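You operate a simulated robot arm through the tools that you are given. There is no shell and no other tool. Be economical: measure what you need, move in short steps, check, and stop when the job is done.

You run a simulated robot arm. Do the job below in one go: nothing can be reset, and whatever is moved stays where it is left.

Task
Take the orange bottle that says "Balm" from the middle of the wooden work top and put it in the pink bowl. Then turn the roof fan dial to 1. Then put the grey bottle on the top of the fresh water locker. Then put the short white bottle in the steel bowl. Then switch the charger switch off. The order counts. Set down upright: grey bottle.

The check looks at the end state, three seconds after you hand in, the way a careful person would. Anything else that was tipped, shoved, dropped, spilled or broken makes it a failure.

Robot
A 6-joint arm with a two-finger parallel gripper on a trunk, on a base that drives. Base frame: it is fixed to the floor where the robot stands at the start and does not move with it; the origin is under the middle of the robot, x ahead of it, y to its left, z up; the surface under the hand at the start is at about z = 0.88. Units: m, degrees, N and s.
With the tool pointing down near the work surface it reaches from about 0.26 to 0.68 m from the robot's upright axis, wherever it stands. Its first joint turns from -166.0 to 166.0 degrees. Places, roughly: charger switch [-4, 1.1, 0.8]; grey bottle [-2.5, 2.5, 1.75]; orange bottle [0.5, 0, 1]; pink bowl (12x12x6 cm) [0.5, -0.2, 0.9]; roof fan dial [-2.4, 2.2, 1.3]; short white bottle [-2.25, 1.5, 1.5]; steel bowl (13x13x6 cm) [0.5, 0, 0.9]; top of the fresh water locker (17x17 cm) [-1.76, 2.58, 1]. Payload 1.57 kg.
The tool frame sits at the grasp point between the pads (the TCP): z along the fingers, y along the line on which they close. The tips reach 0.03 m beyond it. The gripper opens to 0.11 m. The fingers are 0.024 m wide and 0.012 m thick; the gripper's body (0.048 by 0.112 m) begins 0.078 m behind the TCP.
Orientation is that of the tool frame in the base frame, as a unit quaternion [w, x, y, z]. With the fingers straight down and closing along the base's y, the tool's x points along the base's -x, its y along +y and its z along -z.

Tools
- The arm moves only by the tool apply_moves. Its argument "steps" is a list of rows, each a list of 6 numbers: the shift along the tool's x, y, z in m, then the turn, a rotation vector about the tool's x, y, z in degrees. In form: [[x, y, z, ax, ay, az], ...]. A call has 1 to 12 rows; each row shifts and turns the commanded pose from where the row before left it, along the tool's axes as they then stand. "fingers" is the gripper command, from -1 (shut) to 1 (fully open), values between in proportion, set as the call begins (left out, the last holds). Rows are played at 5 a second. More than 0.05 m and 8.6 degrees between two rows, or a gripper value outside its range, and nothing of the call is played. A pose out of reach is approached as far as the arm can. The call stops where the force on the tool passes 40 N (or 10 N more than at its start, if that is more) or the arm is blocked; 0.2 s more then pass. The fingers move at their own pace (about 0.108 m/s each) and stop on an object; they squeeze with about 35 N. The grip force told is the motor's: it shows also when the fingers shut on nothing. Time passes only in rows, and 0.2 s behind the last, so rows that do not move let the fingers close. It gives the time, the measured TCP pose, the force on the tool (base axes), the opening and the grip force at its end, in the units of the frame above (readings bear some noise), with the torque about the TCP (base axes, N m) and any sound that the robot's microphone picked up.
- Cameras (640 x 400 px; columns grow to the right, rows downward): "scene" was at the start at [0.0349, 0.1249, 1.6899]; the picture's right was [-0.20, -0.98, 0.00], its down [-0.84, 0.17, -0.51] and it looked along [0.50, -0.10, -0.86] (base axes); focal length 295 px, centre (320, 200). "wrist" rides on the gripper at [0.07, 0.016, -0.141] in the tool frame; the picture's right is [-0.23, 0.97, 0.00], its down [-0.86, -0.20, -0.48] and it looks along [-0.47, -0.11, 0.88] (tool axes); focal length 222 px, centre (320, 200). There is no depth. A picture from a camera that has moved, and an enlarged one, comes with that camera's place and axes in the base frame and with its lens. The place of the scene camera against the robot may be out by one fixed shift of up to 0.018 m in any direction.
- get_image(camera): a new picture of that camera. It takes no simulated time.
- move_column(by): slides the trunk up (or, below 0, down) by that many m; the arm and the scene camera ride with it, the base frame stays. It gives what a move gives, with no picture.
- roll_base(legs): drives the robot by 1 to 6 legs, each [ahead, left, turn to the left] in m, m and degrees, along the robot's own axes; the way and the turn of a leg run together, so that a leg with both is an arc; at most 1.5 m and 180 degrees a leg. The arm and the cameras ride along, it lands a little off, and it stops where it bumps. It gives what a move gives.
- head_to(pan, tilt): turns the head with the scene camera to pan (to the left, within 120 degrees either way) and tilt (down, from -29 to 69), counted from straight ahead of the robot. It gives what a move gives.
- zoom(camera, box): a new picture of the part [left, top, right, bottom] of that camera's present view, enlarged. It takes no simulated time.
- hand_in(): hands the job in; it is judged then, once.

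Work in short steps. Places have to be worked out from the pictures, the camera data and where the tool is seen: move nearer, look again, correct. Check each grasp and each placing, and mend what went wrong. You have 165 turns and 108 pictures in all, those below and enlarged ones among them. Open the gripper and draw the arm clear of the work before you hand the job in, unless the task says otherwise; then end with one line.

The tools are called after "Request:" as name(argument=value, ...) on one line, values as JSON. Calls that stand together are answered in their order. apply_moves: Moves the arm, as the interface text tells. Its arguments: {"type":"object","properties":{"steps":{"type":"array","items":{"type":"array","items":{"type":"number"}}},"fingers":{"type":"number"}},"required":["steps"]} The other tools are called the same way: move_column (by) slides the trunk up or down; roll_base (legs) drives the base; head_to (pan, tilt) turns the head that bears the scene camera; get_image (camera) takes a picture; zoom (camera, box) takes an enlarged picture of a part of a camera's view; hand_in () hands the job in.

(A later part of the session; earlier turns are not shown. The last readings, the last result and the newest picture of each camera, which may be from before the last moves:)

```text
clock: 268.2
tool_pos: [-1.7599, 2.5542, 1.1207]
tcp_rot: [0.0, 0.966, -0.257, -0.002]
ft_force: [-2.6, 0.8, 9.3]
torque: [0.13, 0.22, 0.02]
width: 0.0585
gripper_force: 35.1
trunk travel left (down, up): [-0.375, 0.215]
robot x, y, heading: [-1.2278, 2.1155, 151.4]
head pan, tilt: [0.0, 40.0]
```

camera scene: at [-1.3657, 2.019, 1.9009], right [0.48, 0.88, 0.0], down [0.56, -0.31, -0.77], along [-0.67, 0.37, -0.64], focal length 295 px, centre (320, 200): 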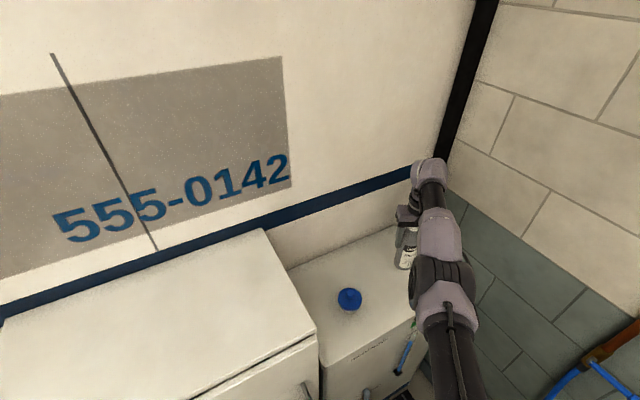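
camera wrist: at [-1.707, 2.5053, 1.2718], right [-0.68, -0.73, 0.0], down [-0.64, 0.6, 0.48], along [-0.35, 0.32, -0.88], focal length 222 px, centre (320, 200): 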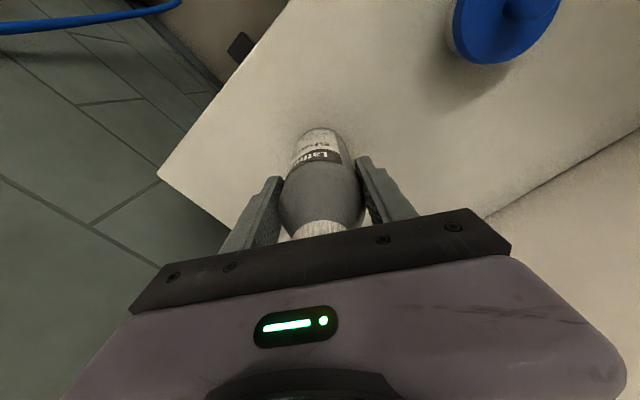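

Contact. I open, then raise by trunk.

Request:
apply_moves(steps=[[0, 0, 0, 0, 0, 0], [0, 0, 0, 0, 0, 0], [0, 0, 0, 0, 0, 0]], fingers=0.6)

Request:
move_column(by=0.21)

Request:
get_image(camera="wrist")

```text
clock: 269.0
tool_pos: [-1.7595, 2.5549, 1.1178]
tcp_rot: [0.0, 0.967, -0.256, 0.0]
ft_force: [-0.8, -0.5, 0.2]
torque: [0.03, 0.03, 0.02]
width: 0.0879
gripper_force: 0.1
trunk travel left (down, up): [-0.375, 0.215]
robot x, y, heading: [-1.2299, 2.1125, 151.4]
head pan, tilt: [0.0, 40.0]
```

```text
clock: 271.2
tool_pos: [-1.7594, 2.555, 1.3291]
tcp_rot: [0.0, 0.967, -0.256, 0.001]
ft_force: [-1.1, 0.4, -0.4]
torque: [-0.02, -0.01, -0.03]
width: 0.0878
gripper_force: 0.0
trunk travel left (down, up): [-0.585, 0.005]
robot x, y, heading: [-1.2234, 2.1095, 151.6]
head pan, tilt: [0.0, 40.0]
```

```text
18 pictures are left
camera wrist: at [-1.7068, 2.5051, 1.4718], right [-0.68, -0.73, 0.0], down [-0.64, 0.6, 0.48], along [-0.35, 0.32, -0.88], focal length 222 px, centre (320, 200)
```

wrist: 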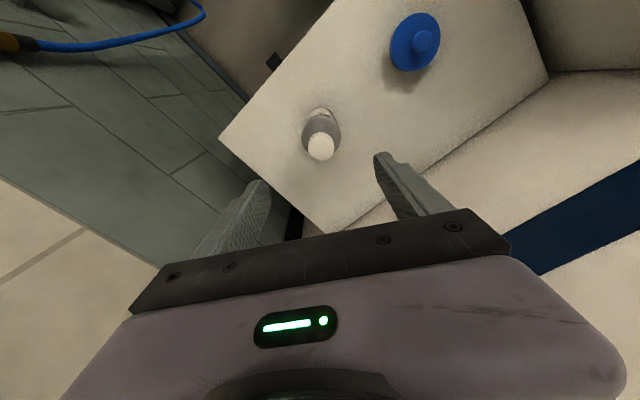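

The grey bottle stands upright on the locker. Next the short white bottle: I back away and drive round to the door again.

Request:
roll_base(legs=[[-0.36, 0.17, -17.5], [0, 0, -44], [0, -0.3, 0], [-1.5, 0, 0], [-1.5, 0, 0], [0, 0, 90]])

Request:
move_column(by=-0.2)

```text
clock: 295.3
tool_pos: [-1.5023, -1.0752, 1.3293]
tcp_rot: [0.0, 0.999, -0.041, 0.001]
ft_force: [-0.3, 0.6, 0.8]
torque: [-0.01, 0.02, 0.02]
width: 0.0879
gripper_force: 0.0
trunk travel left (down, up): [-0.585, 0.005]
robot x, y, heading: [-0.8331, -1.251, 176.5]
head pan, tilt: [0.0, 40.0]
```

```text
clock: 297.5
tool_pos: [-1.5036, -1.0752, 1.1306]
tcp_rot: [0.0, 0.999, -0.041, 0.001]
ft_force: [0.5, -0.1, 1.0]
torque: [0.0, -0.01, -0.01]
width: 0.0878
gripper_force: 0.0
trunk travel left (down, up): [-0.385, 0.205]
robot x, y, heading: [-0.8381, -1.2498, 176.4]
head pan, tilt: [0.0, 40.0]
```

I raise a little, enter through the door, turn, and shift into the aisle.

Request:
move_column(by=0.1)

Request:
roll_base(legs=[[0, 0.07, 3.5], [1.3, 0, 0], [0.96, 0, 0], [0, 0, -90]])

```text
clock: 298.8
tool_pos: [-1.5026, -1.0754, 1.2295]
tcp_rot: [0.001, 0.999, -0.041, 0.001]
ft_force: [0.1, 0.2, 0.0]
torque: [-0.03, -0.02, -0.01]
width: 0.0878
gripper_force: 0.1
trunk travel left (down, up): [-0.485, 0.105]
robot x, y, heading: [-0.8376, -1.2531, 176.4]
head pan, tilt: [0.0, 40.0]
```

```text
clock: 304.6
tool_pos: [-2.6067, -1.1826, 1.2346]
tcp_rot: [0.002, 1.0, -0.01, -0.002]
ft_force: [0.8, 0.3, 0.0]
torque: [-0.03, 0.01, 0.03]
width: 0.0881
gripper_force: 0.0
trunk travel left (down, up): [-0.485, 0.105]
robot x, y, heading: [-1.9383, -1.3192, 179.9]
head pan, tilt: [0.0, 40.0]
stopped in leg 2: the robot was blocked; the commanded pose is now the measured one
```

Probably the head meets the lintel. I back 5 cm, lower the trunk, go in, then raise again.

Request:
roll_base(legs=[[-0.08, 0, 0]])

Request:
move_column(by=-0.19)

Request:
roll_base(legs=[[0.9, 0, 0]])

Request:
get_image(camera="scene")

```text
clock: 305.6
tool_pos: [-2.5327, -1.1815, 1.2305]
tcp_rot: [0.001, 1.0, -0.011, -0.001]
ft_force: [0.5, 0.2, 0.5]
torque: [0.03, 0.06, 0.0]
width: 0.0883
gripper_force: 0.1
trunk travel left (down, up): [-0.485, 0.105]
robot x, y, heading: [-1.8606, -1.3164, 179.8]
head pan, tilt: [0.0, 40.0]
```

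```text
clock: 307.7
tool_pos: [-2.5346, -1.1814, 1.0397]
tcp_rot: [0.001, 1.0, -0.011, 0.001]
ft_force: [0.2, 0.4, 0.2]
torque: [0.03, 0.0, -0.01]
width: 0.088
gripper_force: 0.0
trunk travel left (down, up): [-0.295, 0.295]
robot x, y, heading: [-1.8581, -1.3199, 179.9]
head pan, tilt: [0.0, 40.0]
```

```text
clock: 312.5
tool_pos: [-3.438, -1.1918, 1.0394]
tcp_rot: [0.001, 1.0, -0.006, 0.001]
ft_force: [0.6, 0.0, -0.5]
torque: [-0.03, 0.0, -0.03]
width: 0.088
gripper_force: 0.1
trunk travel left (down, up): [-0.295, 0.295]
robot x, y, heading: [-2.7616, -1.3214, -179.7]
head pan, tilt: [0.0, 40.0]
```

```text
17 pictures are left
camera scene: at [-2.8364, -1.4633, 1.7109], right [-0.01, 1.0, 0.0], down [0.64, 0.0, -0.77], along [-0.77, -0.01, -0.64], focal length 295 px, centre (320, 200)
```

scene: 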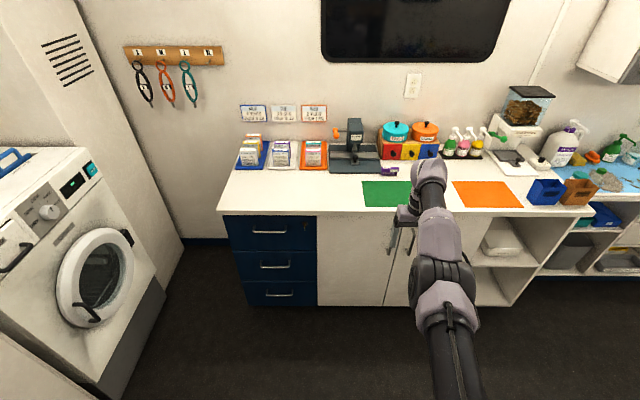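

Inside. I raise the trunk, go on, turn to +y, and shift into the aisle.

Request:
move_column(by=0.19)

Request:
roll_base(legs=[[0.33, 0, -0.3], [0, 0, -90]])

```text
clock: 314.6
tool_pos: [-3.4393, -1.1906, 1.2286]
tcp_rot: [0.002, 1.0, -0.006, 0.001]
ft_force: [0.3, 0.0, 0.2]
torque: [0.03, -0.02, 0.01]
width: 0.0879
gripper_force: 0.1
trunk travel left (down, up): [-0.485, 0.105]
robot x, y, heading: [-2.7578, -1.3229, -179.5]
head pan, tilt: [0.0, 40.0]
```

```text
clock: 320.5
tool_pos: [-2.9589, -0.6434, 1.2294]
tcp_rot: [0.0, -0.703, 0.711, 0.0]
ft_force: [0.4, 0.4, 0.1]
torque: [-0.01, 0.01, 0.03]
width: 0.0878
gripper_force: 0.1
trunk travel left (down, up): [-0.485, 0.105]
robot x, y, heading: [-3.085, -1.3236, 90.4]
head pan, tilt: [0.0, 40.0]
```

Request:
roll_base(legs=[[0, 0.4, -0.4], [1.19, 0, 0], [0.15, 0.05, 0], [0.8, 0, 0], [0.75, 0, 0]])

```text
clock: 337.1
tool_pos: [-3.4455, 2.2368, 1.2313]
tcp_rot: [0.0, 0.708, -0.706, -0.002]
ft_force: [-0.2, 0.3, -0.4]
torque: [-0.03, -0.02, 0.01]
width: 0.0882
gripper_force: 0.1
trunk travel left (down, up): [-0.485, 0.105]
robot x, y, heading: [-3.5614, 1.5604, 91.6]
head pan, tilt: [0.0, 40.0]
```

Past the table. I turn to face +x, then rotate the hand to the sideways posture and raise.

Request:
roll_base(legs=[[0, 0, -91.6]])

Request:
apply_moves(steps=[[0, 0, 0, 2.78, -6.4, 3.6], [0, 0, 0, 2.78, -6.4, 3.6], [0, 0, 0, 2.78, -6.4, 3.6], [0, 0, 0, 2.78, -6.4, 3.6], [0, 0, 0, 2.78, -6.4, 3.6], [0, 0, 0, 2.78, -6.4, 3.6], [0, 0, 0, 2.78, -6.4, 3.6], [0, 0, 0, 2.78, -6.4, 3.6], [0, 0, 0, 2.78, -6.4, 3.6], [0, 0, 0, 2.78, -6.4, 3.6], [0, 0, 0, 2.78, -6.4, 3.6], [0, 0, 0, 0, 0, 0]])

Request:
move_column(by=0.05)

```text
clock: 339.9
tool_pos: [-2.9452, 1.8521, 1.2326]
tcp_rot: [0.001, -0.31, 0.951, 0.003]
ft_force: [-0.1, 0.5, -0.7]
torque: [0.02, 0.01, 0.01]
width: 0.0881
gripper_force: 0.1
trunk travel left (down, up): [-0.485, 0.105]
robot x, y, heading: [-3.566, 1.5589, 37.2]
head pan, tilt: [0.0, 40.0]
stopped in leg 1: the robot was blocked; the commanded pose is now the measured one
```

```text
clock: 342.5
tool_pos: [-2.8223, 1.9231, 1.2298]
tcp_rot: [0.605, 0.074, 0.791, -0.053]
ft_force: [-0.5, -0.6, -0.2]
torque: [-0.03, -0.01, 0.01]
width: 0.0878
gripper_force: 0.0
out of reach, approached as far as the arm can: row 1, 2, 3, 4, 5, 6, 7, 8, 11
trunk travel left (down, up): [-0.485, 0.105]
robot x, y, heading: [-3.5666, 1.5589, 37.3]
head pan, tilt: [0.0, 40.0]
```

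```text
clock: 343.4
tool_pos: [-2.8101, 1.9275, 1.2691]
tcp_rot: [0.601, 0.073, 0.794, -0.057]
ft_force: [0.2, 0.5, 0.4]
torque: [0.0, -0.01, -0.04]
width: 0.088
gripper_force: 0.1
trunk travel left (down, up): [-0.535, 0.055]
robot x, y, heading: [-3.5675, 1.5573, 37.3]
head pan, tilt: [0.0, 40.0]
```

The base stopped at heading 37° (corner contact); that heading will do. I raise the hand first.

Request:
apply_moves(steps=[[-0.0443, 0, -0.0125, 0, 0, 0], [-0.0443, 0, -0.0125, 0, 0, 0], [-0.0443, 0, -0.0125, 0, 0, 0], [-0.0443, 0, -0.0125, 0, 0, 0], [-0.0443, 0, -0.0125, 0, 0, 0], [-0.0443, 0, -0.0125, 0, 0, 0], [-0.0443, 0, -0.0125, 0, 0, 0], [-0.0443, 0, -0.0125, 0, 0, 0], [-0.0443, 0, -0.0125, 0, 0, 0], [0, 0, 0, 0, 0, 0]], fingers=0.2)

```text
clock: 345.6
tool_pos: [-2.8106, 1.9305, 1.6833]
tcp_rot: [0.601, 0.072, 0.794, -0.055]
ft_force: [0.7, 0.8, -0.6]
torque: [0.01, -0.02, 0.01]
width: 0.0661
gripper_force: 0.0
trunk travel left (down, up): [-0.535, 0.055]
robot x, y, heading: [-3.5657, 1.5585, 37.5]
head pan, tilt: [0.0, 40.0]
```

Now I swing the hand right (about 35° yaw) to point diagonally toward the shelf.

Request:
apply_moves(steps=[[-0.0006, -0.0454, 0.0023, 6.74, 0, 1.9], [-0.002, -0.0446, 0.008, 6.74, 0, 1.9], [-0.0035, -0.043, 0.0125, 6.74, 0, 1.9], [-0.005, -0.041, 0.017, 6.74, 0, 1.9], [-0.0063, -0.0385, 0.0215, 6.74, 0, 1.9], [-0.0076, -0.0354, 0.026, 0, 0, 0], [-0.0076, -0.0354, 0.026, 0, 0, 0], [0, 0, 0, 0, 8, 0], [0, 0, 0, 0, 8, 0], [0, 0, 0, 0, 0, 0]])

Request:
head_to(pan=-35, tilt=15)

Request:
get_image(camera="scene")

```text
clock: 347.8
tool_pos: [-2.8563, 1.6166, 1.6871]
tcp_rot: [0.449, 0.339, 0.805, -0.189]
ft_force: [0.5, -0.1, 0.5]
torque: [0.02, 0.01, -0.01]
width: 0.0661
gripper_force: 0.0
trunk travel left (down, up): [-0.535, 0.055]
robot x, y, heading: [-3.5637, 1.5602, 36.9]
head pan, tilt: [0.0, 40.0]
```

```text
clock: 348.8
tool_pos: [-2.8574, 1.6058, 1.6875]
tcp_rot: [0.449, 0.339, 0.805, -0.186]
ft_force: [-0.4, 0.4, -0.3]
torque: [0.01, 0.02, -0.01]
width: 0.0658
gripper_force: 0.0
trunk travel left (down, up): [-0.535, 0.055]
robot x, y, heading: [-3.5656, 1.5575, 37.1]
head pan, tilt: [-35.0, 15.0]
```

```text
16 pictures are left
camera scene: at [-3.5884, 1.6933, 2.0036], right [0.59, -0.81, -0.01], down [-0.12, -0.07, -0.99], along [0.8, 0.58, -0.13], focal length 295 px, centre (320, 200)
```

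scene: 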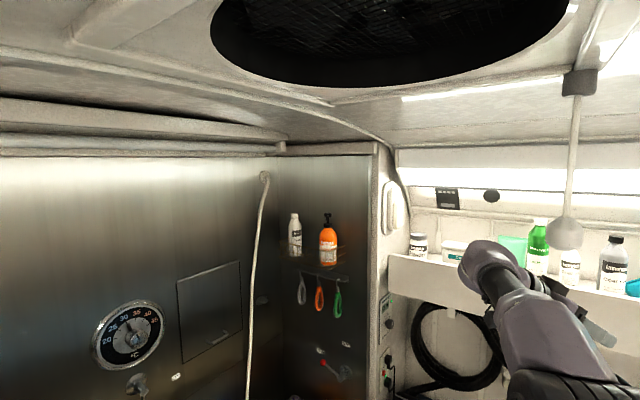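

I now have the pull-cord ball at (-3.05, 1.65, 1.90) to avoid, and the white bottle's cap at about (-2.28, 1.58, 1.70). I drive the base diagonally so the hand arrives just short of the shelf.

Request:
roll_base(legs=[[0.437, -0.18, 0]])

Request:
get_image(camera="wrist")

```text
clock: 351.7
tool_pos: [-2.4101, 1.7412, 1.6926]
tcp_rot: [0.453, 0.339, 0.802, -0.19]
ft_force: [0.6, -0.5, -0.3]
torque: [-0.02, 0.02, 0.04]
width: 0.0659
gripper_force: 0.0
trunk travel left (down, up): [-0.535, 0.055]
robot x, y, heading: [-3.1057, 1.6804, 36.8]
head pan, tilt: [-35.0, 15.0]
```

```text
15 pictures are left
camera wrist: at [-2.5082, 1.8638, 1.7063], right [0.78, 0.59, 0.2], down [-0.12, -0.17, 0.98], along [0.61, -0.79, -0.06], focal length 222 px, centre (320, 200)
```

wrist: 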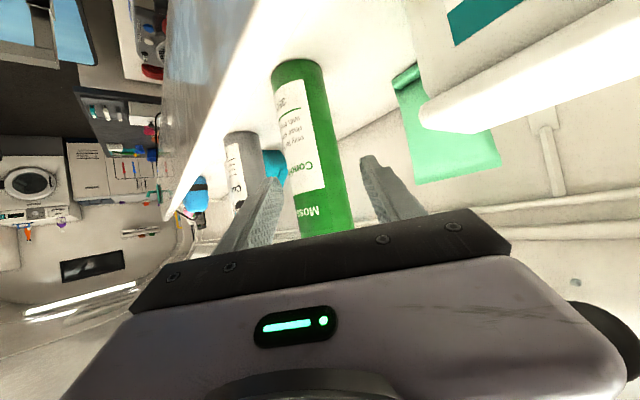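

The green bottle stands right in the way of this diagonal approach. I look at the scene from here to plan around it.

Request:
get_image(camera="scene")

```text
14 pictures are left
camera scene: at [-3.1249, 1.7813, 1.9904], right [0.04, -1.0, 0.0], down [-0.26, -0.01, -0.97], along [0.97, 0.03, -0.26], focal length 295 px, centre (320, 200)
```

scene: 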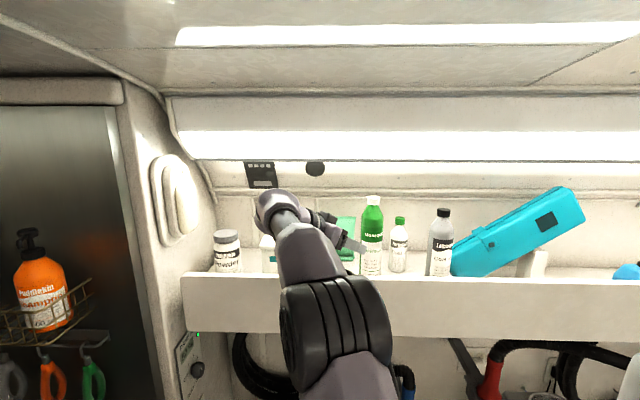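

Now it's clear: white cap at (-2.297, 1.576, top 1.712), midway between green (y 1.667) and grey (y 1.486). I need to come in straight along +x with a steeper tilt. I back off, tilt to about 47° and yaw left 45°.

Request:
apply_moves(steps=[[-0.003, -0.0287, -0.0343, 0, 0, 0], [-0.003, -0.0287, -0.0343, 0, 0, 0], [-0.003, -0.0287, -0.0343, 0, 0, 0], [0, 0, 0, 0, 7.5, 0], [0, 0, 0, 0, 7.5, 0], [0, 0, 0, -5.1, 0, -5.5], [0, 0, 0, -5.1, 0, -5.5], [0, 0, 0, -5.1, 0, -5.5], [0, 0, 0, -5.1, 0, -5.5], [0, 0, 0, -5.1, 0, -5.5], [0, 0, 0, -5.1, 0, -5.5], [0, 0, 0, 0, 0, 0]])

```text
clock: 354.3
tool_pos: [-2.5368, 1.7551, 1.7566]
tcp_rot: [0.374, 0.002, 0.927, -0.011]
ft_force: [0.1, 0.4, 0.1]
torque: [0.01, 0.0, 0.01]
width: 0.0658
gripper_force: 0.0
trunk travel left (down, up): [-0.535, 0.055]
robot x, y, heading: [-3.1084, 1.6798, 37.0]
head pan, tilt: [-35.0, 15.0]
```

That worked: the hand points straight +x with 46° tilt. I align to y=1.576 and go to the pre-grasp point, fingers 50 mm.

Request:
apply_moves(steps=[[-0.0096, -0.0448, 0.0034, 0, 0, 0], [-0.0096, -0.0448, 0.0034, 0, 0, 0], [-0.0096, -0.0448, 0.0034, 0, 0, 0], [-0.0096, -0.0448, 0.0034, 0, 0, 0], [-0.03, 0, 0.03, 0, 0, 0], [-0.03, 0, 0.03, 0, 0, 0], [0, 0, 0, 0, 0, 0]], fingers=-0.09)

Request:
get_image(camera="wrist")

```text
clock: 355.9
tool_pos: [-2.411, 1.551, 1.7704]
tcp_rot: [0.372, 0.006, 0.928, -0.005]
ft_force: [0.0, -2.3, 0.8]
torque: [0.1, -0.01, 0.13]
width: 0.0502
gripper_force: 0.0
trunk travel left (down, up): [-0.535, 0.055]
robot x, y, heading: [-3.1073, 1.6803, 36.9]
head pan, tilt: [-35.0, 15.0]
```

```text
13 pictures are left
camera wrist: at [-2.5594, 1.5687, 1.8257], right [0.18, 0.97, 0.15], down [0.29, -0.2, 0.94], along [0.94, -0.12, -0.31], focal length 222 px, centre (320, 200)
```

wrist: 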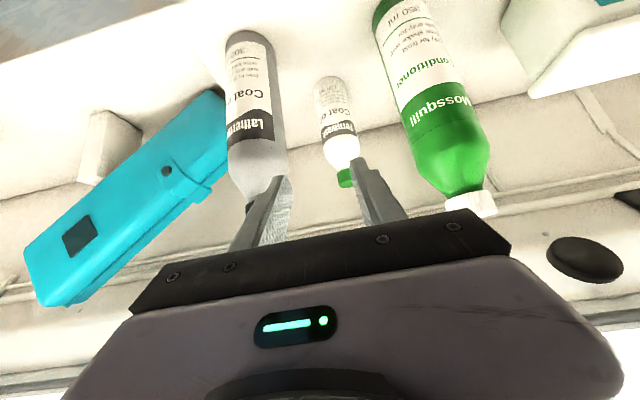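

The finger is grazing near the grey bottle (y=1.551). I shift +2.1 cm to y≈1.572, centred with the white bottle and the gap.

Request:
apply_moves(steps=[[0, 0.021, 0, 0, 0, 0], [0, 0, 0, 0, 0, 0]])

Request:
apply_moves(steps=[[-0.0095, 0, 0.0215, 0, 0, 0], [-0.0095, 0, 0.0215, 0, 0, 0], [0, 0, 0, 0, 0, 0]])

Request:
get_image(camera="wrist")

```text
clock: 356.5
tool_pos: [-2.4124, 1.5769, 1.772]
tcp_rot: [0.371, 0.005, 0.928, -0.006]
ft_force: [0.3, -0.9, 0.6]
torque: [0.03, 0.0, 0.02]
width: 0.0499
gripper_force: 0.0
trunk travel left (down, up): [-0.535, 0.055]
robot x, y, heading: [-3.1103, 1.6789, 37.2]
head pan, tilt: [-35.0, 15.0]
```

```text
clock: 357.3
tool_pos: [-2.3825, 1.5831, 1.742]
tcp_rot: [0.372, 0.004, 0.928, -0.007]
ft_force: [0.3, -0.6, -0.5]
torque: [0.04, 0.0, 0.03]
width: 0.0499
gripper_force: 0.2
out of reach, approached as far as the arm can: row 1, 2
trunk travel left (down, up): [-0.535, 0.055]
robot x, y, heading: [-3.1054, 1.6812, 37.0]
head pan, tilt: [-35.0, 15.0]
```

```text
12 pictures are left
camera wrist: at [-2.5293, 1.6004, 1.7968], right [0.18, 0.97, 0.15], down [0.29, -0.19, 0.94], along [0.94, -0.12, -0.31], focal length 222 px, centre (320, 200)
```

wrist: 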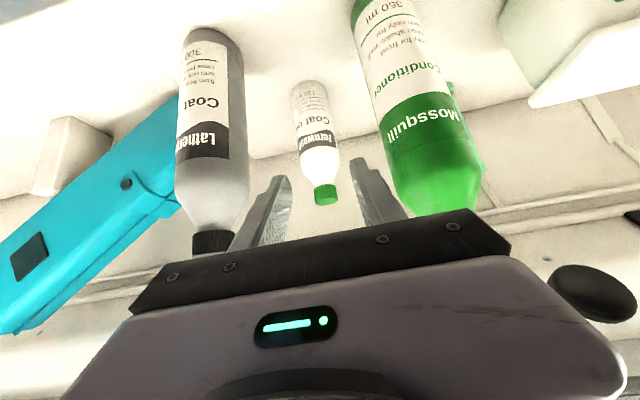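

The arm is at its limit here, so I pull the hand back a bit and shift the base 10 cm toward +x (3 cm toward +y for the cord), compensating.

Request:
apply_moves(steps=[[0.018, -0.013, -0.0385, 0, 0, 0], [0.018, -0.013, -0.0385, 0, 0, 0], [0, 0, 0, 0, 0, 0]])

Request:
roll_base(legs=[[0.098, -0.036, 0]])

```text
clock: 358.1
tool_pos: [-2.4593, 1.5566, 1.7711]
tcp_rot: [0.371, 0.005, 0.928, -0.008]
ft_force: [-0.4, 0.0, 0.1]
torque: [0.02, 0.02, 0.01]
width: 0.0501
gripper_force: 0.0
trunk travel left (down, up): [-0.535, 0.055]
robot x, y, heading: [-3.1044, 1.6807, 37.0]
head pan, tilt: [-35.0, 15.0]
```

```text
clock: 359.2
tool_pos: [-2.3618, 1.586, 1.7713]
tcp_rot: [0.373, 0.005, 0.928, -0.007]
ft_force: [0.0, -0.1, -0.4]
torque: [0.02, 0.02, 0.0]
width: 0.0499
gripper_force: 0.0
trunk travel left (down, up): [-0.535, 0.055]
robot x, y, heading: [-3.0046, 1.7115, 36.8]
head pan, tilt: [-35.0, 15.0]
```

Good. Now straight in along the tool axis onto the cap, in steps.

Request:
apply_moves(steps=[[0.001, -0.005, 0.02, 0, 0, 0], [0.001, -0.004, 0.02, 0, 0, 0], [0.001, 0, 0.02, 0, 0, 0], [0, 0, 0, 0, 0, 0]])

Request:
get_image(camera="wrist")

```text
clock: 360.2
tool_pos: [-2.3212, 1.5766, 1.7261]
tcp_rot: [0.373, 0.005, 0.928, -0.007]
ft_force: [-0.6, 0.3, -0.2]
torque: [0.0, -0.01, -0.05]
width: 0.0498
gripper_force: 0.1
trunk travel left (down, up): [-0.535, 0.055]
robot x, y, heading: [-3.0083, 1.71, 37.0]
head pan, tilt: [-35.0, 15.0]
```

```text
11 pictures are left
camera wrist: at [-2.4704, 1.5956, 1.7814], right [0.18, 0.97, 0.15], down [0.28, -0.19, 0.94], along [0.94, -0.13, -0.31], focal length 222 px, centre (320, 200)
```

wrist: 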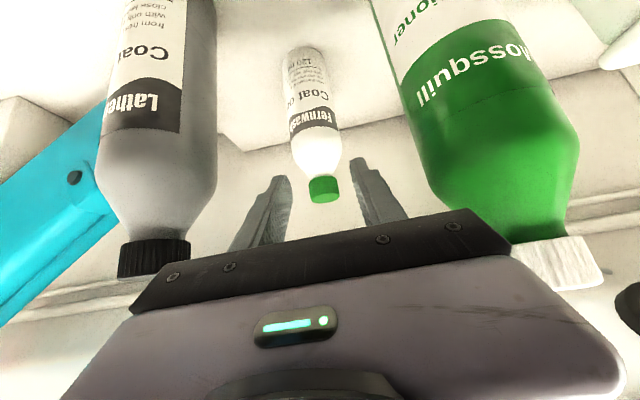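

Cap is a little farther and higher than the tool axis; I move z +22 mm and up-forward 10 mm, then check.

Request:
apply_moves(steps=[[-0.005, 0, 0.011, 0, 0, 0], [-0.005, 0, 0.011, 0, 0, 0], [0, 0, 0, 0, 0, 0]])

Request:
zoom(camera="wrist", box=[220, 110, 440, 250])

```text
clock: 361.0
tool_pos: [-2.3001, 1.5765, 1.7178]
tcp_rot: [0.372, 0.005, 0.928, -0.007]
ft_force: [-0.5, -0.2, -0.2]
torque: [0.01, 0.0, 0.03]
width: 0.0502
gripper_force: 0.1
trunk travel left (down, up): [-0.535, 0.055]
robot x, y, heading: [-3.0106, 1.7108, 37.0]
head pan, tilt: [-35.0, 15.0]
```

```text
2.86 times, centred on (330, 180) of wrist
camera zoom: at [-2.4475, 1.5949, 1.773], right [0.18, 0.97, 0.15], down [0.29, -0.19, 0.94], along [0.94, -0.13, -0.31], focal length 635 px, centre (291, 257)
```

zoom: 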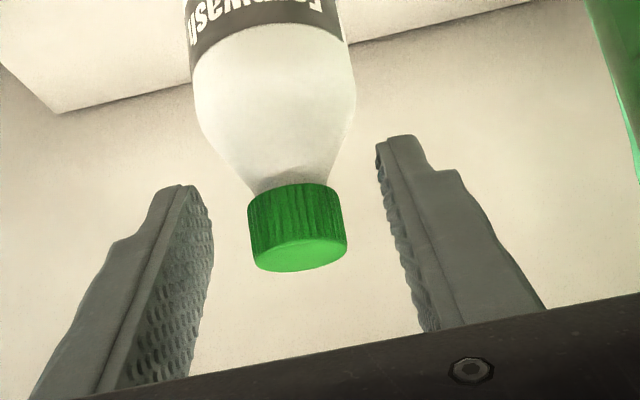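

I advance 17 mm and up-forward 9 mm to seat the cap between the pads, then close.

Request:
apply_moves(steps=[[-0.0045, 0.001, 0.0085, 0, 0, 0], [-0.0045, 0.001, 0.0085, 0, 0, 0], [0, 0, 0, 0, 0, 0]])

Request:
apply_moves(steps=[[0, 0, 0, 0, 0, 0], [0, 0, 0, 0, 0, 0], [0, 0, 0, 0, 0, 0]], fingers=-1)

Request:
get_image(camera="wrist")

```text
clock: 361.8
tool_pos: [-2.2825, 1.5777, 1.7115]
tcp_rot: [0.373, 0.005, 0.928, -0.008]
ft_force: [-0.1, 0.6, 0.4]
torque: [-0.04, -0.01, 0.01]
width: 0.0501
gripper_force: 0.1
trunk travel left (down, up): [-0.535, 0.055]
robot x, y, heading: [-3.0043, 1.7139, 37.0]
head pan, tilt: [-35.0, 15.0]
```

```text
clock: 362.6
tool_pos: [-2.2833, 1.5774, 1.7129]
tcp_rot: [0.373, 0.005, 0.928, -0.008]
ft_force: [1.5, -2.9, 12.3]
torque: [-0.06, -0.39, -0.01]
width: 0.0288
gripper_force: 34.8
trunk travel left (down, up): [-0.535, 0.055]
robot x, y, heading: [-3.0077, 1.7113, 37.2]
head pan, tilt: [-35.0, 15.0]
```

```text
9 pictures are left
camera wrist: at [-2.4303, 1.5959, 1.7677], right [0.18, 0.97, 0.15], down [0.28, -0.19, 0.94], along [0.94, -0.13, -0.31], focal length 222 px, centre (320, 200)
```

wrist: 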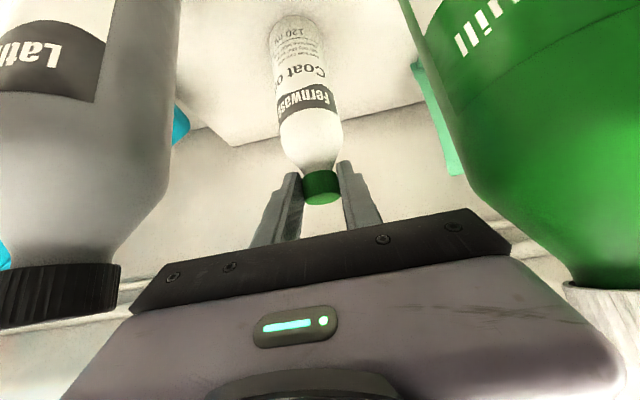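

Gripped the cap (29 mm), neighbours untouched. I lift 6 cm straight, then move out and up.

Request:
apply_moves(steps=[[-0.0139, 0, -0.0144, 0, 0, 0], [-0.0139, 0, -0.0144, 0, 0, 0], [-0.0139, 0, -0.0144, 0, 0, 0], [0.0133, 0, -0.0294, 0, 0, 0], [0.0133, 0, -0.0294, 0, 0, 0], [0.0133, 0, -0.0294, 0, 0, 0], [0.0133, 0, -0.0294, 0, 0, 0], [0.0133, 0, -0.0294, 0, 0, 0], [0, 0, 0, 0, 0, 0]])

Request:
get_image(camera="wrist")

```text
clock: 364.6
tool_pos: [-2.4472, 1.5872, 1.8192]
tcp_rot: [0.372, 0.005, 0.928, -0.007]
ft_force: [0.8, 0.6, -2.3]
torque: [0.01, 0.02, 0.02]
width: 0.0271
gripper_force: 35.3
out of reach, approached as far as the arm can: row 2, 3
trunk travel left (down, up): [-0.535, 0.055]
robot x, y, heading: [-3.0095, 1.71, 37.0]
head pan, tilt: [-35.0, 15.0]
```

```text
8 pictures are left
camera wrist: at [-2.5962, 1.6053, 1.8737], right [0.18, 0.97, 0.15], down [0.29, -0.19, 0.94], along [0.94, -0.13, -0.31], focal length 222 px, centre (320, 200)
```

wrist: 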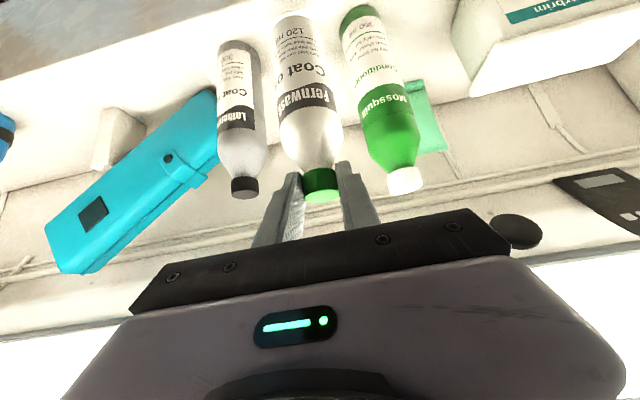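

The bottle is out above the lip; the others stand. I draw it back from the shelf, lower the trunk, and drive back to the aisle.

Request:
apply_moves(steps=[[0.0288, 0, -0.0277, 0, 0, 0], [0.0288, 0, -0.0277, 0, 0, 0], [0.0288, 0, -0.0277, 0, 0, 0], [0, 0, 0, 0, 0, 0]])

Request:
move_column(by=-0.22)

Request:
roll_base(legs=[[-0.098, 0.036, 0], [-0.437, 0.18, 0], [0, 0, 53]])

```text
clock: 365.6
tool_pos: [-2.5669, 1.5891, 1.8181]
tcp_rot: [0.372, 0.005, 0.928, -0.006]
ft_force: [0.6, 0.5, -1.6]
torque: [0.04, 0.03, 0.03]
width: 0.0272
gripper_force: 34.9
trunk travel left (down, up): [-0.535, 0.055]
robot x, y, heading: [-3.0071, 1.7124, 36.8]
head pan, tilt: [-35.0, 15.0]
```

```text
clock: 368.0
tool_pos: [-2.5684, 1.589, 1.5994]
tcp_rot: [0.372, 0.004, 0.928, -0.007]
ft_force: [-0.8, -0.2, -1.4]
torque: [-0.02, 0.01, -0.03]
width: 0.0273
gripper_force: 35.3
trunk travel left (down, up): [-0.315, 0.275]
robot x, y, heading: [-3.011, 1.7102, 37.0]
head pan, tilt: [-35.0, 15.0]
```

```text
clock: 373.9
tool_pos: [-3.2009, 1.838, 1.6006]
tcp_rot: [0.335, -0.409, 0.834, 0.159]
ft_force: [-0.5, 0.0, -1.2]
torque: [-0.01, 0.0, 0.0]
width: 0.0272
gripper_force: 35.0
trunk travel left (down, up): [-0.315, 0.275]
robot x, y, heading: [-3.566, 1.5644, 89.8]
head pan, tilt: [-35.0, 15.0]
```

I swing the arm left about the base axis so the hand is ahead and clear of the grooming pole, then drive back along the aisle.

Request:
apply_moves(steps=[[-0.0066, 0.0388, 0.0058, -3.45, -0.05, -3.63], [-0.0066, 0.0388, 0.0058, -3.45, -0.05, -3.63], [-0.0066, 0.0388, 0.0058, -3.45, -0.05, -3.63], [-0.0066, 0.0388, 0.0058, -3.45, -0.05, -3.63], [-0.0066, 0.0388, 0.0058, -3.45, -0.05, -3.63], [-0.0066, 0.0388, 0.0058, -3.45, -0.05, -3.63], [-0.0066, 0.0388, 0.0058, -3.45, -0.05, -3.63], [-0.0066, 0.0388, 0.0058, -3.45, -0.05, -3.63], [0, 0, 0, 0, 0, 0]])

Request:
roll_base(legs=[[-0.75, 0.015, 0.2], [-0.8, 0.0, 0], [-0.15, -0.06, 0], [-1.15, 0, 0]])

```text
clock: 375.9
tool_pos: [-3.4604, 2.0107, 1.6002]
tcp_rot: [-0.261, 0.67, -0.643, -0.264]
ft_force: [-0.3, 0.1, -1.2]
torque: [-0.05, -0.01, 0.02]
width: 0.0271
gripper_force: 35.1
trunk travel left (down, up): [-0.315, 0.275]
robot x, y, heading: [-3.5636, 1.5601, 89.8]
head pan, tilt: [-35.0, 15.0]
```

```text
clock: 390.3
tool_pos: [-3.3929, -0.8275, 1.5992]
tcp_rot: [-0.26, 0.675, -0.637, -0.266]
ft_force: [0.5, -0.3, -0.3]
torque: [-0.01, -0.01, -0.01]
width: 0.027
gripper_force: 34.9
trunk travel left (down, up): [-0.315, 0.275]
robot x, y, heading: [-3.488, -1.2827, 90.8]
head pan, tilt: [-35.0, 15.0]
```

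Out through the door now: shift, turn to +x and drive out, then to the bench.

Request:
roll_base(legs=[[-0.03, -0.22, 0], [0, 0, -90.8], [1.3, 0, 0], [1.2, 0, 0]])

Request:
roll_base(legs=[[0, 0, 90], [1.4, 0, 0], [0, 0, -90]])

```text
clock: 407.7
tool_pos: [-0.3222, -1.3729, 1.5992]
tcp_rot: [0.371, -0.028, 0.928, 0.005]
ft_force: [0.1, -0.5, -0.6]
torque: [0.0, 0.04, 0.0]
width: 0.0274
gripper_force: 34.8
trunk travel left (down, up): [-0.315, 0.275]
robot x, y, heading: [-0.7726, -1.2811, 0.8]
head pan, tilt: [-35.0, 15.0]
```

```text
clock: 422.3
tool_pos: [-0.3371, 0.0226, 1.5989]
tcp_rot: [0.372, -0.025, 0.928, 0.004]
ft_force: [0.3, -0.2, -2.0]
torque: [-0.01, 0.01, -0.01]
width: 0.0274
gripper_force: 34.5
trunk travel left (down, up): [-0.315, 0.275]
robot x, y, heading: [-0.788, 0.1253, 0.7]
head pan, tilt: [-35.0, 15.0]
```

I drive up to the bench so the hand is over the steel bowl, lower the trunk and look.

Request:
roll_base(legs=[[0.74, 0, -0.7]])

Request:
move_column(by=-0.2)

Request:
head_to(pan=-5, tilt=50)

Request:
get_image(camera="wrist")

```text
clock: 426.2
tool_pos: [0.3929, 0.0209, 1.5994]
tcp_rot: [0.371, -0.019, 0.928, 0.001]
ft_force: [0.5, 0.8, -2.1]
torque: [-0.03, 0.04, -0.02]
width: 0.027
gripper_force: 34.9
trunk travel left (down, up): [-0.315, 0.275]
robot x, y, heading: [-0.0558, 0.1207, -0.3]
head pan, tilt: [-35.0, 15.0]
```

```text
clock: 428.4
tool_pos: [0.3911, 0.0208, 1.3996]
tcp_rot: [0.371, -0.019, 0.928, 0.002]
ft_force: [0.3, -0.6, -1.4]
torque: [-0.02, 0.0, 0.0]
width: 0.027
gripper_force: 34.4
trunk travel left (down, up): [-0.115, 0.475]
robot x, y, heading: [-0.0582, 0.1249, 0.1]
head pan, tilt: [-35.0, 15.0]
```

```text
clock: 429.4
tool_pos: [0.3922, 0.0205, 1.3986]
tcp_rot: [0.37, -0.02, 0.929, 0.003]
ft_force: [-0.5, 0.5, -1.8]
torque: [-0.02, 0.04, -0.01]
width: 0.027
gripper_force: 34.5
trunk travel left (down, up): [-0.115, 0.475]
robot x, y, heading: [-0.0539, 0.1193, 0.1]
head pan, tilt: [-5.0, 50.0]
```

```text
7 pictures are left
camera wrist: at [0.2444, 0.0315, 1.4543], right [0.13, 0.98, 0.15], down [0.3, -0.18, 0.94], along [0.95, -0.08, -0.32], focal length 222 px, centre (320, 200)
```

wrist: 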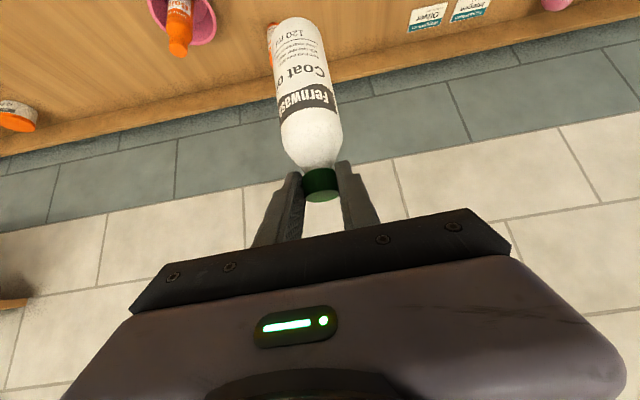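

Bottle held, nearly upright. I check the scene for the bowl position.

Request:
get_image(camera="scene")

```text
6 pictures are left
camera scene: at [-0.0038, 0.2355, 1.536], right [-0.28, -0.96, 0.0], down [-0.57, 0.17, -0.8], along [0.77, -0.23, -0.6], focal length 295 px, centre (320, 200)
```

scene: 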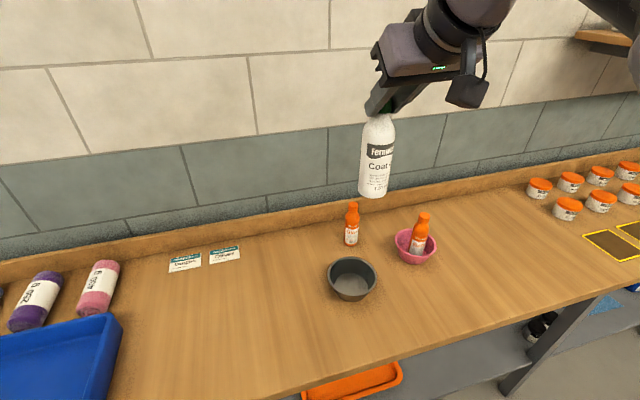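

Bowl centre ≈(0.447, 0.019); the bottle bottom is about 0.17 below the TCP. I shift +6 cm and lower.

Request:
apply_moves(steps=[[-0.022, 0, 0.0215, 0, 0, 0], [-0.022, 0, 0.0215, 0, 0, 0], [0, 0, 0, 0, 0, 0]])

Request:
move_column(by=-0.11)

Request:
apply_moves(steps=[[0.0276, 0, 0.0288, 0, 0, 0], [0.0276, 0, 0.0288, 0, 0, 0], [0.0276, 0, 0.0288, 0, 0, 0], [0, 0, 0, 0, 0, 0]])

```text
clock: 430.2
tool_pos: [0.4526, 0.0209, 1.3999]
tcp_rot: [0.372, -0.019, 0.928, 0.002]
ft_force: [0.0, -0.4, -0.7]
torque: [-0.03, 0.02, -0.01]
width: 0.027
gripper_force: 34.5
trunk travel left (down, up): [-0.115, 0.475]
robot x, y, heading: [-0.0561, 0.1216, 0.0]
head pan, tilt: [-5.0, 50.0]
```

```text
clock: 431.6
tool_pos: [0.4516, 0.022, 1.2899]
tcp_rot: [0.371, -0.02, 0.928, 0.002]
ft_force: [0.3, 0.4, -1.7]
torque: [0.01, 0.05, -0.01]
width: 0.0271
gripper_force: 35.2
trunk travel left (down, up): [-0.005, 0.585]
robot x, y, heading: [-0.0562, 0.1241, 0.1]
head pan, tilt: [-5.0, 50.0]
```

```text
clock: 432.6
tool_pos: [0.4527, 0.0213, 1.1677]
tcp_rot: [0.371, -0.019, 0.928, 0.002]
ft_force: [-0.8, 0.8, -1.2]
torque: [-0.02, 0.05, -0.01]
width: 0.0271
gripper_force: 34.5
trunk travel left (down, up): [-0.005, 0.585]
robot x, y, heading: [-0.0596, 0.1201, -0.3]
head pan, tilt: [-5.0, 50.0]
```

Bottom is about 5 cm above the rim. One zoomed check.

Request:
zoom(camera="scene", box=[290, 190, 430, 310])

```text
3.33 times, centred on (360, 250) of scene
camera zoom: at [-0.0048, 0.2479, 1.4179], right [-0.15, -0.99, 0.0], down [-0.66, 0.1, -0.74], along [0.74, -0.11, -0.67], focal length 985 px, centre (187, 33)
```

zoom: 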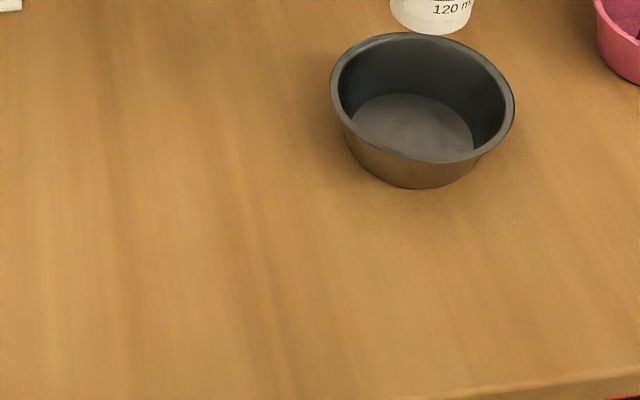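

Bottle bottom (0.443, 0.024) vs bowl centre (0.434, 0.023). I shift back 8 mm and lower into the bowl.

Request:
apply_moves(steps=[[0.0057, 0, -0.0055, 0, 0, 0], [0.0207, 0, 0.0216, 0, 0, 0], [0.0207, 0, 0.0216, 0, 0, 0], [0.0138, 0, 0.0144, 0, 0, 0], [0, 0, 0, 0, 0, 0]])

Request:
apply_moves(steps=[[0.0035, 0, 0.0036, 0, 0, 0], [0.0035, 0, 0.0036, 0, 0, 0], [0, 0, 0, 0, 0, 0]])

Request:
apply_moves(steps=[[0.0028, 0, 0.0029, 0, 0, 0], [0, 0, 0, 0, 0, 0]])

```text
clock: 433.9
tool_pos: [0.4453, 0.0201, 1.0881]
tcp_rot: [0.371, -0.02, 0.928, 0.002]
ft_force: [-0.3, -0.3, -2.0]
torque: [-0.02, 0.03, 0.02]
width: 0.0272
gripper_force: 35.5
trunk travel left (down, up): [-0.005, 0.585]
robot x, y, heading: [-0.0568, 0.1217, 0.1]
head pan, tilt: [-5.0, 50.0]
```

```text
clock: 434.6
tool_pos: [0.4451, 0.0197, 1.08]
tcp_rot: [0.371, -0.021, 0.928, 0.002]
ft_force: [0.4, -0.6, -1.4]
torque: [-0.01, 0.0, 0.01]
width: 0.0271
gripper_force: 34.6
trunk travel left (down, up): [-0.005, 0.585]
robot x, y, heading: [-0.059, 0.121, -0.1]
head pan, tilt: [-5.0, 50.0]
```

```text
clock: 435.2
tool_pos: [0.4444, 0.0191, 1.0763]
tcp_rot: [0.372, -0.02, 0.928, 0.002]
ft_force: [0.0, -0.1, -1.6]
torque: [0.04, 0.03, 0.01]
width: 0.0271
gripper_force: 35.2
trunk travel left (down, up): [-0.005, 0.585]
robot x, y, heading: [-0.0566, 0.1201, -0.2]
head pan, tilt: [-5.0, 50.0]
```

Continue lowering in 4 mm steps until contact.

Request:
apply_moves(steps=[[0.0028, 0, 0.0029, 0, 0, 0], [0.0028, 0, 0.0029, 0, 0, 0], [0, 0, 0, 0, 0, 0]])

Request:
apply_moves(steps=[[0.0028, 0, 0.0029, 0, 0, 0], [0, 0, 0, 0, 0, 0]])

Request:
apply_moves(steps=[[0.0021, 0, 0.0022, 0, 0, 0], [0, 0, 0, 0, 0, 0]])

```text
clock: 436.1
tool_pos: [0.4437, 0.019, 1.0671]
tcp_rot: [0.372, -0.02, 0.928, 0.002]
ft_force: [-0.4, 0.4, -1.4]
torque: [-0.03, 0.01, 0.01]
width: 0.0272
gripper_force: 34.8
trunk travel left (down, up): [-0.005, 0.585]
robot x, y, heading: [-0.0612, 0.1215, -0.0]
head pan, tilt: [-5.0, 50.0]
```

```text
clock: 436.6
tool_pos: [0.4439, 0.0185, 1.0628]
tcp_rot: [0.372, -0.02, 0.928, 0.002]
ft_force: [0.1, 0.4, -1.8]
torque: [-0.02, 0.01, -0.03]
width: 0.0271
gripper_force: 34.9
trunk travel left (down, up): [-0.005, 0.585]
robot x, y, heading: [-0.0571, 0.1249, -0.1]
head pan, tilt: [-5.0, 50.0]
```

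```text
clock: 437.2
tool_pos: [0.4441, 0.0185, 1.0594]
tcp_rot: [0.371, -0.02, 0.928, 0.002]
ft_force: [0.3, -0.3, -0.7]
torque: [0.0, 0.03, 0.02]
width: 0.027
gripper_force: 35.4
trunk travel left (down, up): [-0.005, 0.585]
robot x, y, heading: [-0.0596, 0.1191, -0.2]
head pan, tilt: [-5.0, 50.0]
```

Request:
apply_moves(steps=[[0.0028, 0, 0.0029, 0, 0, 0], [0, 0, 0, 0, 0, 0]])

Request:
apply_moves(steps=[[0.0028, 0, 0.0029, 0, 0, 0], [0, 0, 0, 0, 0, 0]])

Request:
apply_moves(steps=[[0.0028, 0, 0.0029, 0, 0, 0], [0, 0, 0, 0, 0, 0]])

```text
clock: 437.9
tool_pos: [0.4437, 0.0181, 1.0562]
tcp_rot: [0.372, -0.02, 0.928, 0.002]
ft_force: [0.5, 0.4, 2.8]
torque: [0.1, -0.1, 0.02]
width: 0.0272
gripper_force: 35.3
trunk travel left (down, up): [-0.005, 0.585]
robot x, y, heading: [-0.0567, 0.1214, 0.0]
head pan, tilt: [-5.0, 50.0]
```

```text
clock: 438.4
tool_pos: [0.4433, 0.0185, 1.0544]
tcp_rot: [0.374, -0.02, 0.927, 0.001]
ft_force: [4.7, -1.8, 34.5]
torque: [0.09, -0.89, -0.08]
width: 0.0273
gripper_force: 34.8
trunk travel left (down, up): [-0.005, 0.585]
robot x, y, heading: [-0.0556, 0.1204, -0.3]
head pan, tilt: [-5.0, 50.0]
```

```text
clock: 438.8
tool_pos: [0.4434, 0.0184, 1.0541]
tcp_rot: [0.377, -0.018, 0.926, 0.0]
ft_force: [0.0, 0.3, 15.9]
torque: [0.24, 0.0, 0.0]
width: 0.0273
gripper_force: 35.0
trunk travel left (down, up): [-0.005, 0.585]
robot x, y, heading: [-0.0579, 0.1219, -0.2]
head pan, tilt: [-5.0, 50.0]
stopped in row 1: the force on the tool passed its limit at 47 N (the readings are from after the stop); the commanded pose is now the measured one
```

Contact with the bowl floor. I ease up 2 mm, open moderately and withdraw along the tool axis.

Request:
apply_moves(steps=[[-0.0014, 0, -0.0014, 0, 0, 0], [0, 0, 0, 0, 0, 0]])

Request:
apply_moves(steps=[[0, 0, 0, 0, 0, 0], [0, 0, 0, 0, 0, 0], [0, 0, 0, 0, 0, 0]], fingers=0.1)

Request:
apply_moves(steps=[[0, 0, -0.02, 0, 0, 0], [0, 0, -0.03, 0, 0, 0], [0, 0, -0.04, 0, 0, 0], [0, 0, -0.04, 0, 0, 0], [0, 0, -0.04, 0, 0, 0], [0, 0, 0, 0, 0, 0]])

Request:
get_image(camera="wrist")

```text
clock: 439.4
tool_pos: [0.4434, 0.0188, 1.0531]
tcp_rot: [0.375, -0.019, 0.927, 0.0]
ft_force: [2.5, -1.9, 9.3]
torque: [0.08, -0.53, -0.03]
width: 0.0272
gripper_force: 34.9
trunk travel left (down, up): [-0.005, 0.585]
robot x, y, heading: [-0.0561, 0.1183, -0.1]
head pan, tilt: [-5.0, 50.0]
```

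```text
clock: 440.2
tool_pos: [0.4438, 0.0184, 1.0546]
tcp_rot: [0.373, -0.018, 0.928, 0.0]
ft_force: [0.2, 0.6, -0.3]
torque: [0.05, 0.01, -0.03]
width: 0.0605
gripper_force: 0.0
trunk travel left (down, up): [-0.005, 0.585]
robot x, y, heading: [-0.0541, 0.1235, -0.2]
head pan, tilt: [-5.0, 50.0]
```

```text
clock: 441.4
tool_pos: [0.3525, 0.0022, 1.104]
tcp_rot: [0.302, -0.002, 0.952, 0.044]
ft_force: [-0.4, 0.5, -0.1]
torque: [0.02, 0.03, 0.01]
width: 0.0604
gripper_force: 0.0
trunk travel left (down, up): [-0.005, 0.585]
robot x, y, heading: [-0.0562, 0.1214, 0.1]
head pan, tilt: [-5.0, 50.0]
stopped in row 6: the arm was blocked; the commanded pose is now the measured one
```

```text
4 pictures are left
camera wrist: at [0.2138, 0.0074, 1.1808], right [0.16, 0.96, 0.21], down [0.43, -0.26, 0.86], along [0.89, -0.04, -0.46], focal length 222 px, centre (320, 200)
```

wrist: 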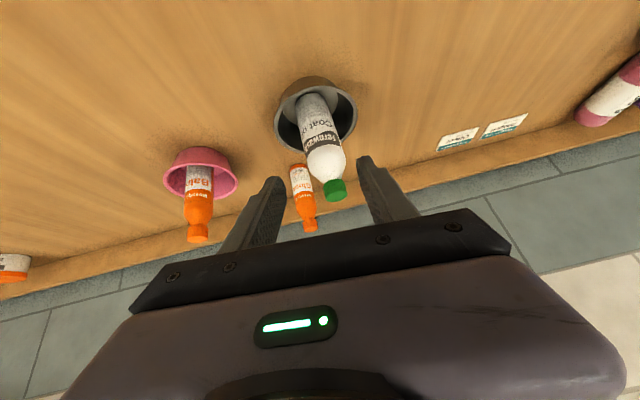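

The white bottle stands in the steel bowl and Balm is in the pink one. Now the charger switch in the van: I back away from the bench, raise, and straighten the hand to tool-down.

Request:
roll_base(legs=[[-0.7, 0, 0]])

Request:
move_column(by=0.3)

Request:
apply_moves(steps=[[-0.02, 0, 0.02, 0, 0, 0], [-0.02, 0, 0.02, 0, 8.2, 0], [-0.02, 0, 0.01, 0, 8.2, 0], [-0.02, 0, 0, 0, 8.2, 0], [0, 0, 0, 0, 8.2, 0], [0, 0, 0, 0, 0, 0]], fingers=-1)

```text
clock: 445.2
tool_pos: [-0.3408, 0.0031, 1.1052]
tcp_rot: [0.303, -0.007, 0.952, 0.045]
ft_force: [0.4, 0.4, -0.6]
torque: [0.0, 0.02, 0.03]
width: 0.0602
gripper_force: 0.1
trunk travel left (down, up): [-0.005, 0.585]
robot x, y, heading: [-0.748, 0.1163, 0.3]
head pan, tilt: [-5.0, 50.0]
```

```text
clock: 448.2
tool_pos: [-0.3402, 0.0043, 1.4022]
tcp_rot: [0.3, -0.006, 0.953, 0.047]
ft_force: [-0.5, 0.7, -0.6]
torque: [-0.01, 0.03, 0.02]
width: 0.0605
gripper_force: 0.2
trunk travel left (down, up): [-0.305, 0.285]
robot x, y, heading: [-0.7486, 0.1188, 0.3]
head pan, tilt: [-5.0, 50.0]
```

```text
clock: 449.6
tool_pos: [-0.2446, 0.0085, 1.4026]
tcp_rot: [0.02, -0.019, 0.999, 0.042]
ft_force: [-0.3, -0.2, 0.2]
torque: [0.0, 0.0, 0.02]
width: 0.0
gripper_force: 20.8
trunk travel left (down, up): [-0.305, 0.285]
robot x, y, heading: [-0.7483, 0.1229, 0.5]
head pan, tilt: [-5.0, 50.0]
```

Clean posture. I drive back into the van.

Request:
roll_base(legs=[[0, 0, -90.5], [1.44, 0, 0], [0, 0, -90], [1.2, 0, 0], [1.15, 0, 0], [0, 0, -90]])

```text
clock: 471.7
tool_pos: [-2.6, -1.2117, 1.4047]
tcp_rot: [0.041, 0.999, 0.017, -0.023]
ft_force: [-0.3, -0.1, 0.1]
torque: [0.0, 0.0, 0.02]
width: 0.0
gripper_force: 21.2
trunk travel left (down, up): [-0.305, 0.285]
robot x, y, heading: [-2.0963, -1.3259, -179.7]
head pan, tilt: [-5.0, 50.0]
stopped in leg 5: the robot was blocked; the commanded pose is now the measured one
```

The raised elbow probably meets the lintel. I back slightly, lower the trunk 15 cm, and continue.

Request:
roll_base(legs=[[-0.08, 0, 0]])

Request:
move_column(by=-0.2)

Request:
roll_base(legs=[[0.7, 0, 0], [0.38, 0, -0.3], [0, 0, -90], [0, 0.37, 0]])

```text
clock: 472.8
tool_pos: [-2.5242, -1.2119, 1.4037]
tcp_rot: [0.042, 0.999, 0.018, -0.022]
ft_force: [-0.2, 1.0, 0.0]
torque: [-0.02, 0.01, 0.02]
width: 0.0001
gripper_force: 21.3
trunk travel left (down, up): [-0.305, 0.285]
robot x, y, heading: [-2.0163, -1.3233, -179.8]
head pan, tilt: [-5.0, 50.0]
```

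```text
clock: 475.0
tool_pos: [-2.5245, -1.2104, 1.2028]
tcp_rot: [0.042, 0.999, 0.017, -0.02]
ft_force: [0.1, -0.1, 0.5]
torque: [-0.01, -0.01, -0.01]
width: 0.0001
gripper_force: 21.3
trunk travel left (down, up): [-0.105, 0.485]
robot x, y, heading: [-2.0205, -1.3236, -180.0]
head pan, tilt: [-5.0, 50.0]
```

```text
clock: 486.6
tool_pos: [-3.3795, -0.8196, 1.2028]
tcp_rot: [0.015, 0.724, -0.689, -0.043]
ft_force: [0.5, 0.4, -0.2]
torque: [0.02, -0.05, -0.03]
width: 0.0
gripper_force: 21.3
trunk travel left (down, up): [-0.105, 0.485]
robot x, y, heading: [-3.4872, -1.3254, 91.0]
head pan, tilt: [-5.0, 50.0]
```

Drive along the aisle to y≈0.35 and look toward the switch location.

Request:
roll_base(legs=[[1.19, 0, -1.0], [0.15, 0.05, 0], [0.33, 0, 0]])

Request:
head_to(pan=25, tilt=42)

Request:
get_image(camera="scene")

```text
clock: 495.5
tool_pos: [-3.3901, 0.8552, 1.2027]
tcp_rot: [0.013, 0.707, -0.706, -0.046]
ft_force: [-0.6, 1.0, -0.7]
torque: [0.0, 0.02, -0.03]
width: 0.0002
gripper_force: 21.4
trunk travel left (down, up): [-0.105, 0.485]
robot x, y, heading: [-3.5194, 0.3528, 88.0]
head pan, tilt: [-5.0, 50.0]
```

```text
clock: 496.4
tool_pos: [-3.3902, 0.8553, 1.2034]
tcp_rot: [0.014, 0.707, -0.706, -0.045]
ft_force: [-0.5, 0.2, 0.6]
torque: [0.03, -0.02, 0.0]
width: 0.0
gripper_force: 20.9
trunk travel left (down, up): [-0.105, 0.485]
robot x, y, heading: [-3.5219, 0.3525, 88.3]
head pan, tilt: [25.0, 42.0]
```

```text
3 pictures are left
camera scene: at [-3.7052, 0.4126, 1.5179], right [0.92, 0.39, 0.0], down [0.26, -0.61, -0.74], along [-0.29, 0.68, -0.67], focal length 295 px, centre (320, 200)
```

scene: 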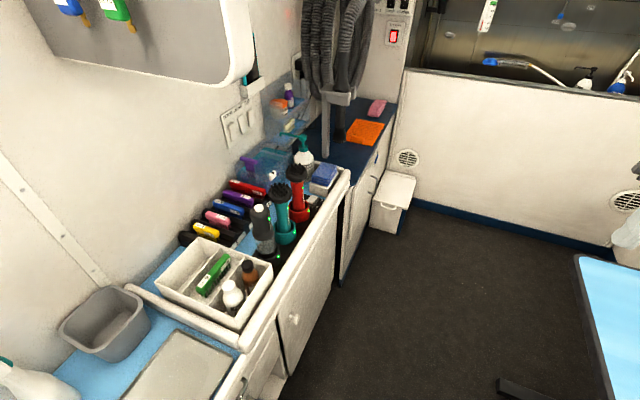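

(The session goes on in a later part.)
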